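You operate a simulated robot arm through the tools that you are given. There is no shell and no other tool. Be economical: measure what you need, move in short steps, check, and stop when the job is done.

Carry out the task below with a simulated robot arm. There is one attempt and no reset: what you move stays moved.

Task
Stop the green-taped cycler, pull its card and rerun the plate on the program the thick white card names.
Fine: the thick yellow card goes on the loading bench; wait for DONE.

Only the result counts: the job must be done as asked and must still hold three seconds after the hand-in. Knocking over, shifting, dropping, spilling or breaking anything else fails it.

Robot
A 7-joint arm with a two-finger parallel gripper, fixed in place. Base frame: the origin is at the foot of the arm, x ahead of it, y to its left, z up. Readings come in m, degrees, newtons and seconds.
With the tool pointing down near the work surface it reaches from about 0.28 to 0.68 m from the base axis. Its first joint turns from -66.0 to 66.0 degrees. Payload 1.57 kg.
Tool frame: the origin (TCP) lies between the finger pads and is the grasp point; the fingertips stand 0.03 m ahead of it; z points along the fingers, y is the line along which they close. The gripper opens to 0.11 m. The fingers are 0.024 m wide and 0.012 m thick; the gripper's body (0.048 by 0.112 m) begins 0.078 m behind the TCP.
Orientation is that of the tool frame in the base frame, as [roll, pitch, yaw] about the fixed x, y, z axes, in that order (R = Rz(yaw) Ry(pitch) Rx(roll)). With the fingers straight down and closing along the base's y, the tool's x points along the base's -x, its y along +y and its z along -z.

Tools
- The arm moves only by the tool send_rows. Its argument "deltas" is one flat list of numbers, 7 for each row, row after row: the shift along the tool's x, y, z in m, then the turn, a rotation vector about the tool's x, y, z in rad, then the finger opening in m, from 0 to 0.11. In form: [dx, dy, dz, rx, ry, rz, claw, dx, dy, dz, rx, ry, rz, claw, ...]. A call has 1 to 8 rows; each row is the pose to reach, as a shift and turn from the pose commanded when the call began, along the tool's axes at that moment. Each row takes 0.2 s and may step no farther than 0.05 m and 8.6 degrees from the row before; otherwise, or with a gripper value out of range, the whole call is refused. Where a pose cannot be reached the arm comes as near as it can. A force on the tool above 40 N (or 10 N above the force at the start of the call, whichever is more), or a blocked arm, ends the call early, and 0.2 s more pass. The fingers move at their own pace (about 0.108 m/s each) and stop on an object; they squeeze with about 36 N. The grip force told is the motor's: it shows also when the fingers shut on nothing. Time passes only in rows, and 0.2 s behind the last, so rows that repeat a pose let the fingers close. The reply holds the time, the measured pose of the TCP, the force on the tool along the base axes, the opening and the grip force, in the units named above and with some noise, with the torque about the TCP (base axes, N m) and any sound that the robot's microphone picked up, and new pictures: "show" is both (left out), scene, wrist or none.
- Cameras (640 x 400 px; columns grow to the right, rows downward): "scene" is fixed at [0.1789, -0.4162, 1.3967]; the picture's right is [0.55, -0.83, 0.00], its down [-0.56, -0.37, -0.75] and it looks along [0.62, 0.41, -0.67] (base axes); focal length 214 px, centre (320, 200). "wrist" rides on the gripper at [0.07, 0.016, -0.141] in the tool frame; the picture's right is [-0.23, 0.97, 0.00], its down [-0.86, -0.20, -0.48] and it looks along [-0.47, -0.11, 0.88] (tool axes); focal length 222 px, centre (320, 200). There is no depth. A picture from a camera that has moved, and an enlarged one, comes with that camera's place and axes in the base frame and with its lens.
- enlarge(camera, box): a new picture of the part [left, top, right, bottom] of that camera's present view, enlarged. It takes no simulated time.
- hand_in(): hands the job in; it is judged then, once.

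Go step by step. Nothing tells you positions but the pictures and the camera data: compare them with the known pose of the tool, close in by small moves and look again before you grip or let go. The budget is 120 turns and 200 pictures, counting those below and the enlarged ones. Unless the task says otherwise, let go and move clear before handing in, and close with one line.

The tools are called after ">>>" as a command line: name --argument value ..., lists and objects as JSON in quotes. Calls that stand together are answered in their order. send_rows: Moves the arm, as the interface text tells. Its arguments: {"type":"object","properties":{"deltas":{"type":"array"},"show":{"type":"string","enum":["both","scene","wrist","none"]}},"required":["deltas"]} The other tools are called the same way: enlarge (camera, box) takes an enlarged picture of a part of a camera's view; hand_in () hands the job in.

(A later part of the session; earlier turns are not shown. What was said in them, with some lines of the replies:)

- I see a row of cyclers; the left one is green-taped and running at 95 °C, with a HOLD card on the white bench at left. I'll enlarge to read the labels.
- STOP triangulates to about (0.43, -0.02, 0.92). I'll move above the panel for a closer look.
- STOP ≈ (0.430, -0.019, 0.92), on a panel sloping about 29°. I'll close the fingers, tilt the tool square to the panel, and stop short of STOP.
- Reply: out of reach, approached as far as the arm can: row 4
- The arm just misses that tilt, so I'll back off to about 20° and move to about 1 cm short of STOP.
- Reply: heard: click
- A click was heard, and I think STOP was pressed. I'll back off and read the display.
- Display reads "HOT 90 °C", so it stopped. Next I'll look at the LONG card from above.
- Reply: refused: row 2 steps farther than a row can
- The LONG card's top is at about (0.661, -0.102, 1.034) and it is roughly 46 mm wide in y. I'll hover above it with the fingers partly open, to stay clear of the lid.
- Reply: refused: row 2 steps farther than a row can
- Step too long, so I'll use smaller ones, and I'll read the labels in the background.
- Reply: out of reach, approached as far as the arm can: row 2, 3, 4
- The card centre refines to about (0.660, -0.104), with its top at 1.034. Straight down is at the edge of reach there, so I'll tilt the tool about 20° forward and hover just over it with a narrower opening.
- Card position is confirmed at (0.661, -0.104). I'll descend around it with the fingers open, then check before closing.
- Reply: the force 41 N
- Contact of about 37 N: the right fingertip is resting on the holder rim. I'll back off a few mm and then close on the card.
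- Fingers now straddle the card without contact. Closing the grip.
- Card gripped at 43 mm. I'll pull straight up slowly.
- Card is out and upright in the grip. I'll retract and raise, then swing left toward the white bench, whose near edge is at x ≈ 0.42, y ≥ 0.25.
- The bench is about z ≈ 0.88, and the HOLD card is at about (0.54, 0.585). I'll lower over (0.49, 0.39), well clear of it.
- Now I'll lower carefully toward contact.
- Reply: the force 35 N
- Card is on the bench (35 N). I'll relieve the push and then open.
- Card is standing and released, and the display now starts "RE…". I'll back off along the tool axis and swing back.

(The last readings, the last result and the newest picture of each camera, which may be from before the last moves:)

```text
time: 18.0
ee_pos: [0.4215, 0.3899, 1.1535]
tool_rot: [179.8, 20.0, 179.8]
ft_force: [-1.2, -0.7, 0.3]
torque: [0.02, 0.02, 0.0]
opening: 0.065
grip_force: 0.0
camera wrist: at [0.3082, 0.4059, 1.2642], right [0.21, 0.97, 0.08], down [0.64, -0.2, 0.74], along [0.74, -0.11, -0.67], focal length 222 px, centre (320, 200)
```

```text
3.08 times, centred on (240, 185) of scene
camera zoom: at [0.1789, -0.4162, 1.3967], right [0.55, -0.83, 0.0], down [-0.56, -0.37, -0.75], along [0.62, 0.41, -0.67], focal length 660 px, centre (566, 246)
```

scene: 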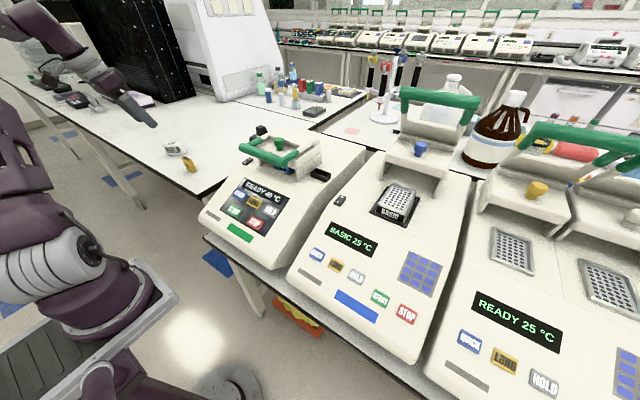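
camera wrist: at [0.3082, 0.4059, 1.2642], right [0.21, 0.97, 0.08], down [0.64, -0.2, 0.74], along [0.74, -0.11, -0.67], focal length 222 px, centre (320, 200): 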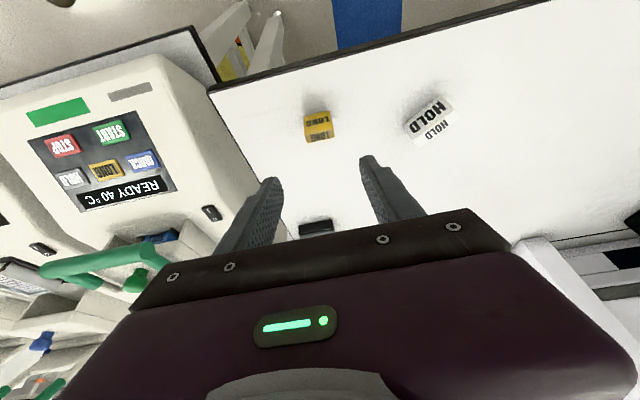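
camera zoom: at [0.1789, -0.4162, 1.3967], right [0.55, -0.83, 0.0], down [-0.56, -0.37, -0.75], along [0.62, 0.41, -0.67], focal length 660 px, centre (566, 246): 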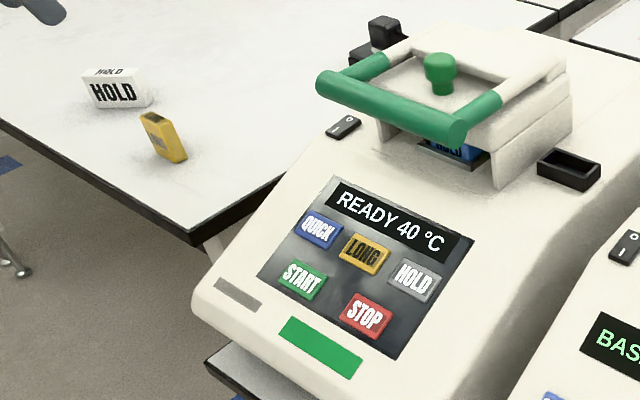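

READY 40 °C, and the yellow card is standing on the bench. I'll swing back with closed fingers to press HOLD.

>>> send_rows --deltas '[0, -0.045, 0, 0, 0, 0, 0, 0, -0.09, 0, 0, 0, 0, 0, 0, -0.135, 0, 0, 0, 0, 0, 0, -0.18, 0, 0, 0, 0, 0, 0, -0.225, 0, 0, 0, 0, 0, 0, -0.27, 0, 0, 0, 0, 0, 0, -0.315, 0, 0, 0, 0, 0, 0, -0.36, 0, 0, 0, 0, 0]' --show "none"

>>> send_rows --deltas '[0, -0.04, 0, 0, 0, 0, 0, 0.002, -0.074, 0.03, 0, 0, 0, 0, 0.005, -0.074, 0.07, 0, 0, 0, 0, 0.008, -0.074, 0.1076, 0, 0, 0, 0]' --show "wrist"

>>> enlarge --camera "wrist" --box '[220, 60, 420, 220]'

>>> enlarge --camera "scene" --box '[210, 150, 310, 250]'

```text
time: 19.8
ee_pos: [0.4198, 0.0305, 1.1539]
tool_rot: [179.8, 19.9, 180.0]
ft_force: [0.0, 0.3, -0.1]
torque: [0.01, 0.0, 0.03]
opening: 0.0
grip_force: 20.6
```

```text
time: 20.8
ee_pos: [0.4505, -0.0443, 1.0488]
tool_rot: [179.8, 20.0, 180.0]
ft_force: [-0.3, 0.9, -0.4]
torque: [0.02, -0.01, 0.01]
opening: 0.0
grip_force: 21.3
camera wrist: at [0.336, -0.0287, 1.159], right [0.21, 0.97, 0.08], down [0.64, -0.2, 0.74], along [0.74, -0.11, -0.67], focal length 222 px, centre (320, 200)
```

wrist: 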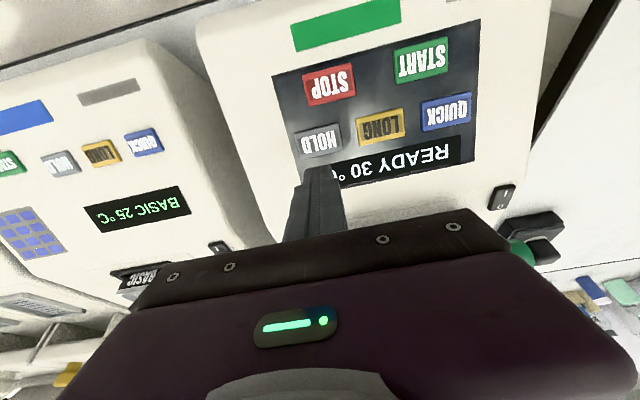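

```text
2.50 times, centred on (320, 140) of wrist
camera zoom: at [0.336, -0.0287, 1.159], right [0.21, 0.97, 0.08], down [0.64, -0.2, 0.74], along [0.74, -0.11, -0.67], focal length 555 px, centre (320, 350)
```

zoom: 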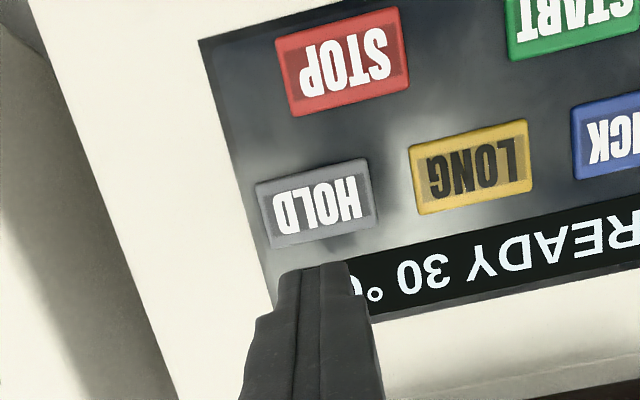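

```text
4.00 times, centred on (260, 200) of scene
camera zoom: at [0.1789, -0.4162, 1.3967], right [0.55, -0.83, 0.0], down [-0.56, -0.37, -0.75], along [0.62, 0.41, -0.67], focal length 858 px, centre (560, 200)
```

zoom: 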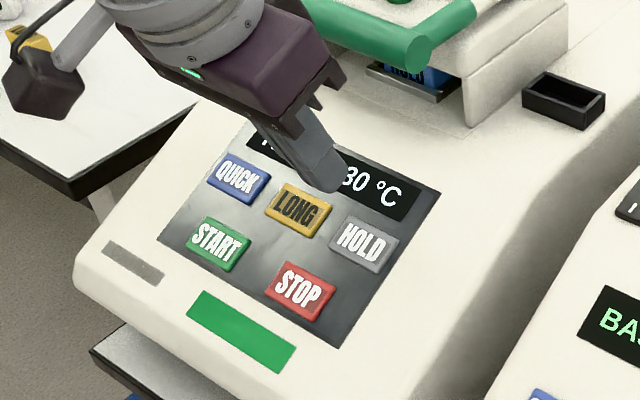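

HOLD is at (0.477, -0.044, 0.944). Pressing it.

>>> send_rows --deltas '[0.006, 0, 0.04, 0, 0, 0, 0, 0.0117, 0, 0.068, 0, 0, 0, 0, 0.0117, 0, 0.077, 0, 0, 0, 0]' --show "wrist"

>>> enlarge --camera "scene" --box '[210, 150, 310, 250]'

```text
time: 21.6
ee_pos: [0.465, -0.0444, 0.9722]
tool_rot: [179.8, 20.0, 180.0]
ft_force: [-2.3, -1.4, 8.7]
torque: [-0.04, -0.16, -0.02]
opening: 0.0001
grip_force: 21.1
heard: click
camera wrist: at [0.3513, -0.028, 1.0831], right [0.21, 0.97, 0.08], down [0.64, -0.2, 0.74], along [0.74, -0.11, -0.67], focal length 222 px, centre (320, 200)
```

wrist: 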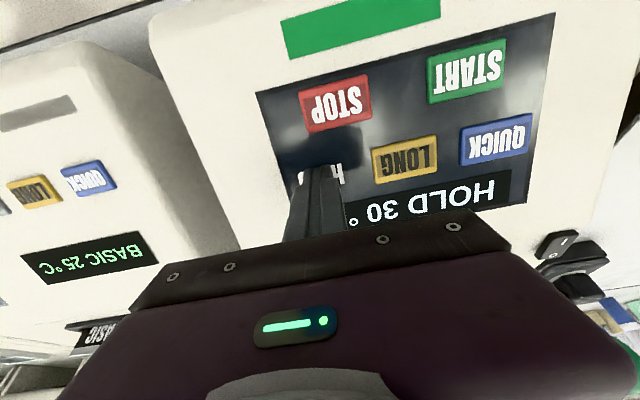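

```text
4.00 times, centred on (260, 200) of scene
camera zoom: at [0.1787, -0.4163, 1.3967], right [0.55, -0.83, 0.0], down [-0.56, -0.37, -0.75], along [0.62, 0.41, -0.67], focal length 858 px, centre (560, 200)
```

zoom: 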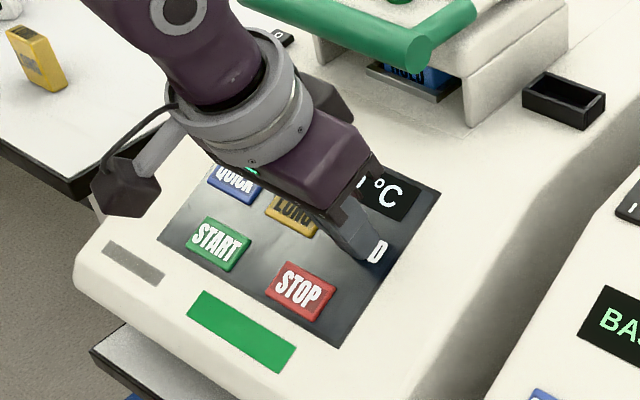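

HOLD is selected (display "HOLD 30 °C"). Now START at (0.432, 0.0745, 0.92).

>>> send_rows --deltas '[0, 0, -0.03, 0, 0, 0, 0, 0.015, 0.04, -0.03, 0, 0, 0, 0, 0.03, 0.08, -0.03, 0, 0, 0, 0, 0.0486, 0.119, -0.03, 0, 0, 0, 0, 0.0486, 0.119, -0.0156, 0, 0, 0, 0, 0.0483, 0.119, -0.003, 0, 0, 0, 0, 0.0483, 0.119, 0.0055, 0, 0, 0, 0]' --show "wrist"

```text
time: 23.2
ee_pos: [0.4213, 0.0753, 0.9524]
tool_rot: [179.6, 20.1, 179.8]
ft_force: [-12.3, -3.4, 37.8]
torque: [-0.25, -0.5, 0.17]
opening: 0.0
grip_force: 21.3
heard: click
camera wrist: at [0.3073, 0.0909, 1.0626], right [0.21, 0.97, 0.08], down [0.64, -0.2, 0.74], along [0.74, -0.11, -0.66], focal length 222 px, centre (320, 200)
```

wrist: 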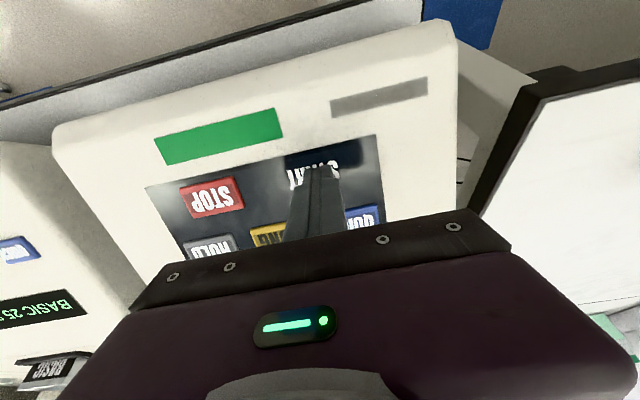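

Click heard. I'll back off clear and read the display.

>>> send_rows --deltas '[0, 0, -0.04, 0, 0, 0, 0, 0, 0, -0.085, 0, 0, 0, 0, 0, 0, -0.13, 0, 0, 0, 0, 0, 0, -0.16, 0, 0, 0, 0]' --show "none"

>>> enlarge --camera "scene" --box '[160, 120, 320, 250]'

```text
time: 24.2
ee_pos: [0.3668, 0.0743, 1.1024]
tool_rot: [179.9, 19.9, 180.0]
ft_force: [-0.3, -0.3, -0.6]
torque: [0.01, -0.02, -0.03]
opening: 0.0
grip_force: 21.4
out of reach, approached as far as the arm can: row 2
```

```text
3.08 times, centred on (240, 185) of scene
camera zoom: at [0.1789, -0.4162, 1.3967], right [0.55, -0.83, 0.0], down [-0.56, -0.37, -0.75], along [0.62, 0.41, -0.67], focal length 660 px, centre (566, 246)
```

zoom: 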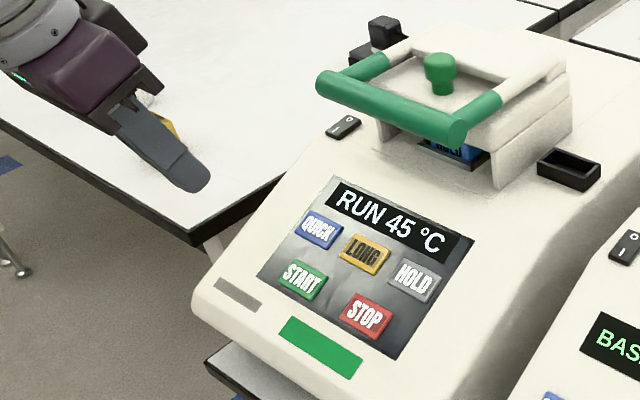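

Display reads RUN 45 °C, so it's running. Now I wait for DONE without moving.

>>> send_rows --deltas '[0, 0, 0, 0, 0, 0, 0, 0, 0, 0, 0, 0, 0, 0, 0, 0, 0, 0, 0, 0, 0, 0, 0, 0, 0, 0, 0, 0, 0, 0, 0, 0, 0, 0, 0, 0, 0, 0, 0, 0, 0, 0, 0, 0, 0, 0, 0, 0, 0, 0, 0, 0, 0, 0, 0, 0]' --show "none"

>>> send_rows --deltas '[0, 0, 0, 0, 0, 0, 0, 0, 0, 0, 0, 0, 0, 0, 0, 0, 0, 0, 0, 0, 0, 0, 0, 0, 0, 0, 0, 0, 0, 0, 0, 0, 0, 0, 0, 0, 0, 0, 0, 0, 0, 0, 0, 0, 0, 0, 0, 0, 0, 0, 0, 0, 0, 0, 0, 0]' --show "none"

>>> send_rows --deltas '[0, 0, 0, 0, 0, 0, 0, 0, 0, 0, 0, 0, 0, 0, 0, 0, 0, 0, 0, 0, 0, 0, 0, 0, 0, 0, 0, 0, 0, 0, 0, 0, 0, 0, 0, 0, 0, 0, 0, 0, 0, 0, 0, 0, 0, 0, 0, 0, 0, 0, 0, 0, 0, 0, 0, 0]' --show "none"

>>> enlarge --camera "scene" --box '[160, 120, 320, 250]'

```text
time: 26.0
ee_pos: [0.3667, 0.0747, 1.1028]
tool_rot: [179.8, 19.9, -179.9]
ft_force: [-0.3, -0.8, 0.2]
torque: [0.0, -0.01, -0.05]
opening: 0.0001
grip_force: 21.6
```

```text
time: 27.8
ee_pos: [0.3665, 0.0743, 1.1032]
tool_rot: [179.8, 20.0, 180.0]
ft_force: [0.0, -0.3, 0.0]
torque: [-0.06, 0.0, 0.02]
opening: 0.0
grip_force: 21.4
```

```text
time: 29.6
ee_pos: [0.367, 0.075, 1.1033]
tool_rot: [179.8, 19.8, -180.0]
ft_force: [0.0, 0.3, 0.2]
torque: [0.01, -0.01, 0.01]
opening: 0.0
grip_force: 21.9
```

```text
3.08 times, centred on (240, 185) of scene
camera zoom: at [0.1789, -0.4162, 1.3967], right [0.55, -0.83, 0.0], down [-0.56, -0.37, -0.75], along [0.62, 0.41, -0.67], focal length 660 px, centre (566, 246)
```

zoom: 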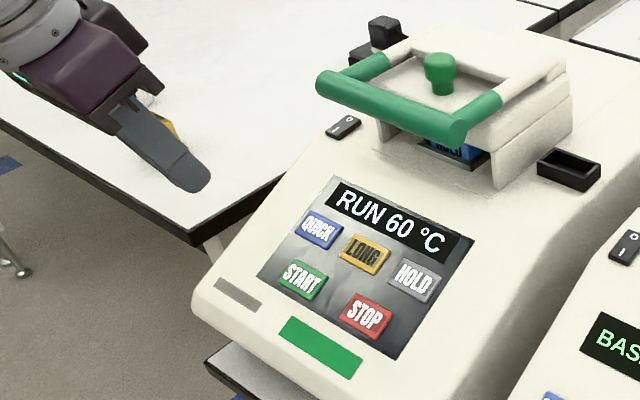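

Running at 60 °C; I'll keep waiting.

>>> send_rows --deltas '[0, 0, 0, 0, 0, 0, 0, 0, 0, 0, 0, 0, 0, 0, 0, 0, 0, 0, 0, 0, 0, 0, 0, 0, 0, 0, 0, 0, 0, 0, 0, 0, 0, 0, 0, 0, 0, 0, 0, 0, 0, 0, 0, 0, 0, 0, 0, 0, 0, 0, 0, 0, 0, 0, 0, 0]' --show "none"

>>> send_rows --deltas '[0, 0, 0, 0, 0, 0, 0, 0, 0, 0, 0, 0, 0, 0, 0, 0, 0, 0, 0, 0, 0, 0, 0, 0, 0, 0, 0, 0, 0, 0, 0, 0, 0, 0, 0, 0, 0, 0, 0, 0, 0, 0, 0, 0, 0, 0, 0, 0, 0, 0, 0, 0, 0, 0, 0, 0]' --show "none"

>>> send_rows --deltas '[0, 0, 0, 0, 0, 0, 0, 0, 0, 0, 0, 0, 0, 0, 0, 0, 0, 0, 0, 0, 0, 0, 0, 0, 0, 0, 0, 0, 0, 0, 0, 0, 0, 0, 0, 0, 0, 0, 0, 0, 0, 0, 0, 0, 0, 0, 0, 0, 0, 0, 0, 0, 0, 0, 0, 0]' --show "none"

>>> send_rows --deltas '[0, 0, 0, 0, 0, 0, 0, 0, 0, 0, 0, 0, 0, 0, 0, 0, 0, 0, 0, 0, 0, 0, 0, 0, 0, 0, 0, 0, 0, 0, 0, 0, 0, 0, 0, 0, 0, 0, 0, 0, 0, 0, 0, 0, 0, 0, 0, 0, 0, 0, 0, 0, 0, 0, 0, 0]' --show "none"

>>> enlarge --camera "scene" --box '[160, 120, 320, 250]'

```text
time: 31.4
ee_pos: [0.3672, 0.0757, 1.1031]
tool_rot: [179.8, 20.0, -180.0]
ft_force: [0.2, 0.5, -0.7]
torque: [-0.02, -0.02, -0.01]
opening: 0.0
grip_force: 21.4
```

```text
time: 33.2
ee_pos: [0.3666, 0.0753, 1.1024]
tool_rot: [179.8, 19.9, 179.9]
ft_force: [0.0, 0.5, -0.7]
torque: [0.0, -0.01, 0.01]
opening: 0.0
grip_force: 21.0
```

```text
time: 35.0
ee_pos: [0.3661, 0.0745, 1.1024]
tool_rot: [179.8, 19.9, -179.9]
ft_force: [-0.2, 0.7, 0.0]
torque: [0.0, 0.02, 0.02]
opening: 0.0
grip_force: 21.8
```

```text
time: 36.8
ee_pos: [0.3658, 0.0741, 1.1022]
tool_rot: [179.7, 19.9, 180.0]
ft_force: [0.1, -0.2, -0.2]
torque: [0.0, -0.01, 0.01]
opening: 0.0
grip_force: 20.8
```

```text
3.08 times, centred on (240, 185) of scene
camera zoom: at [0.1789, -0.4162, 1.3967], right [0.55, -0.83, 0.0], down [-0.56, -0.37, -0.75], along [0.62, 0.41, -0.67], focal length 660 px, centre (566, 246)
```

zoom: 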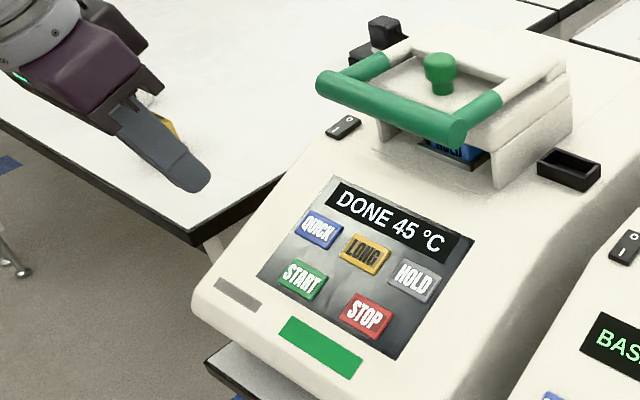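

DONE is shown, the yellow card is on the loading bench and the arm is clear. Handing in.

>>> hand_in

```text
The job is handed in.
```

The green-taped cycler was stopped and its yellow LONG card now stands on the white bench to the left, which I took to be the loading bench; the plate was rerun on HOLD until the display read DONE.
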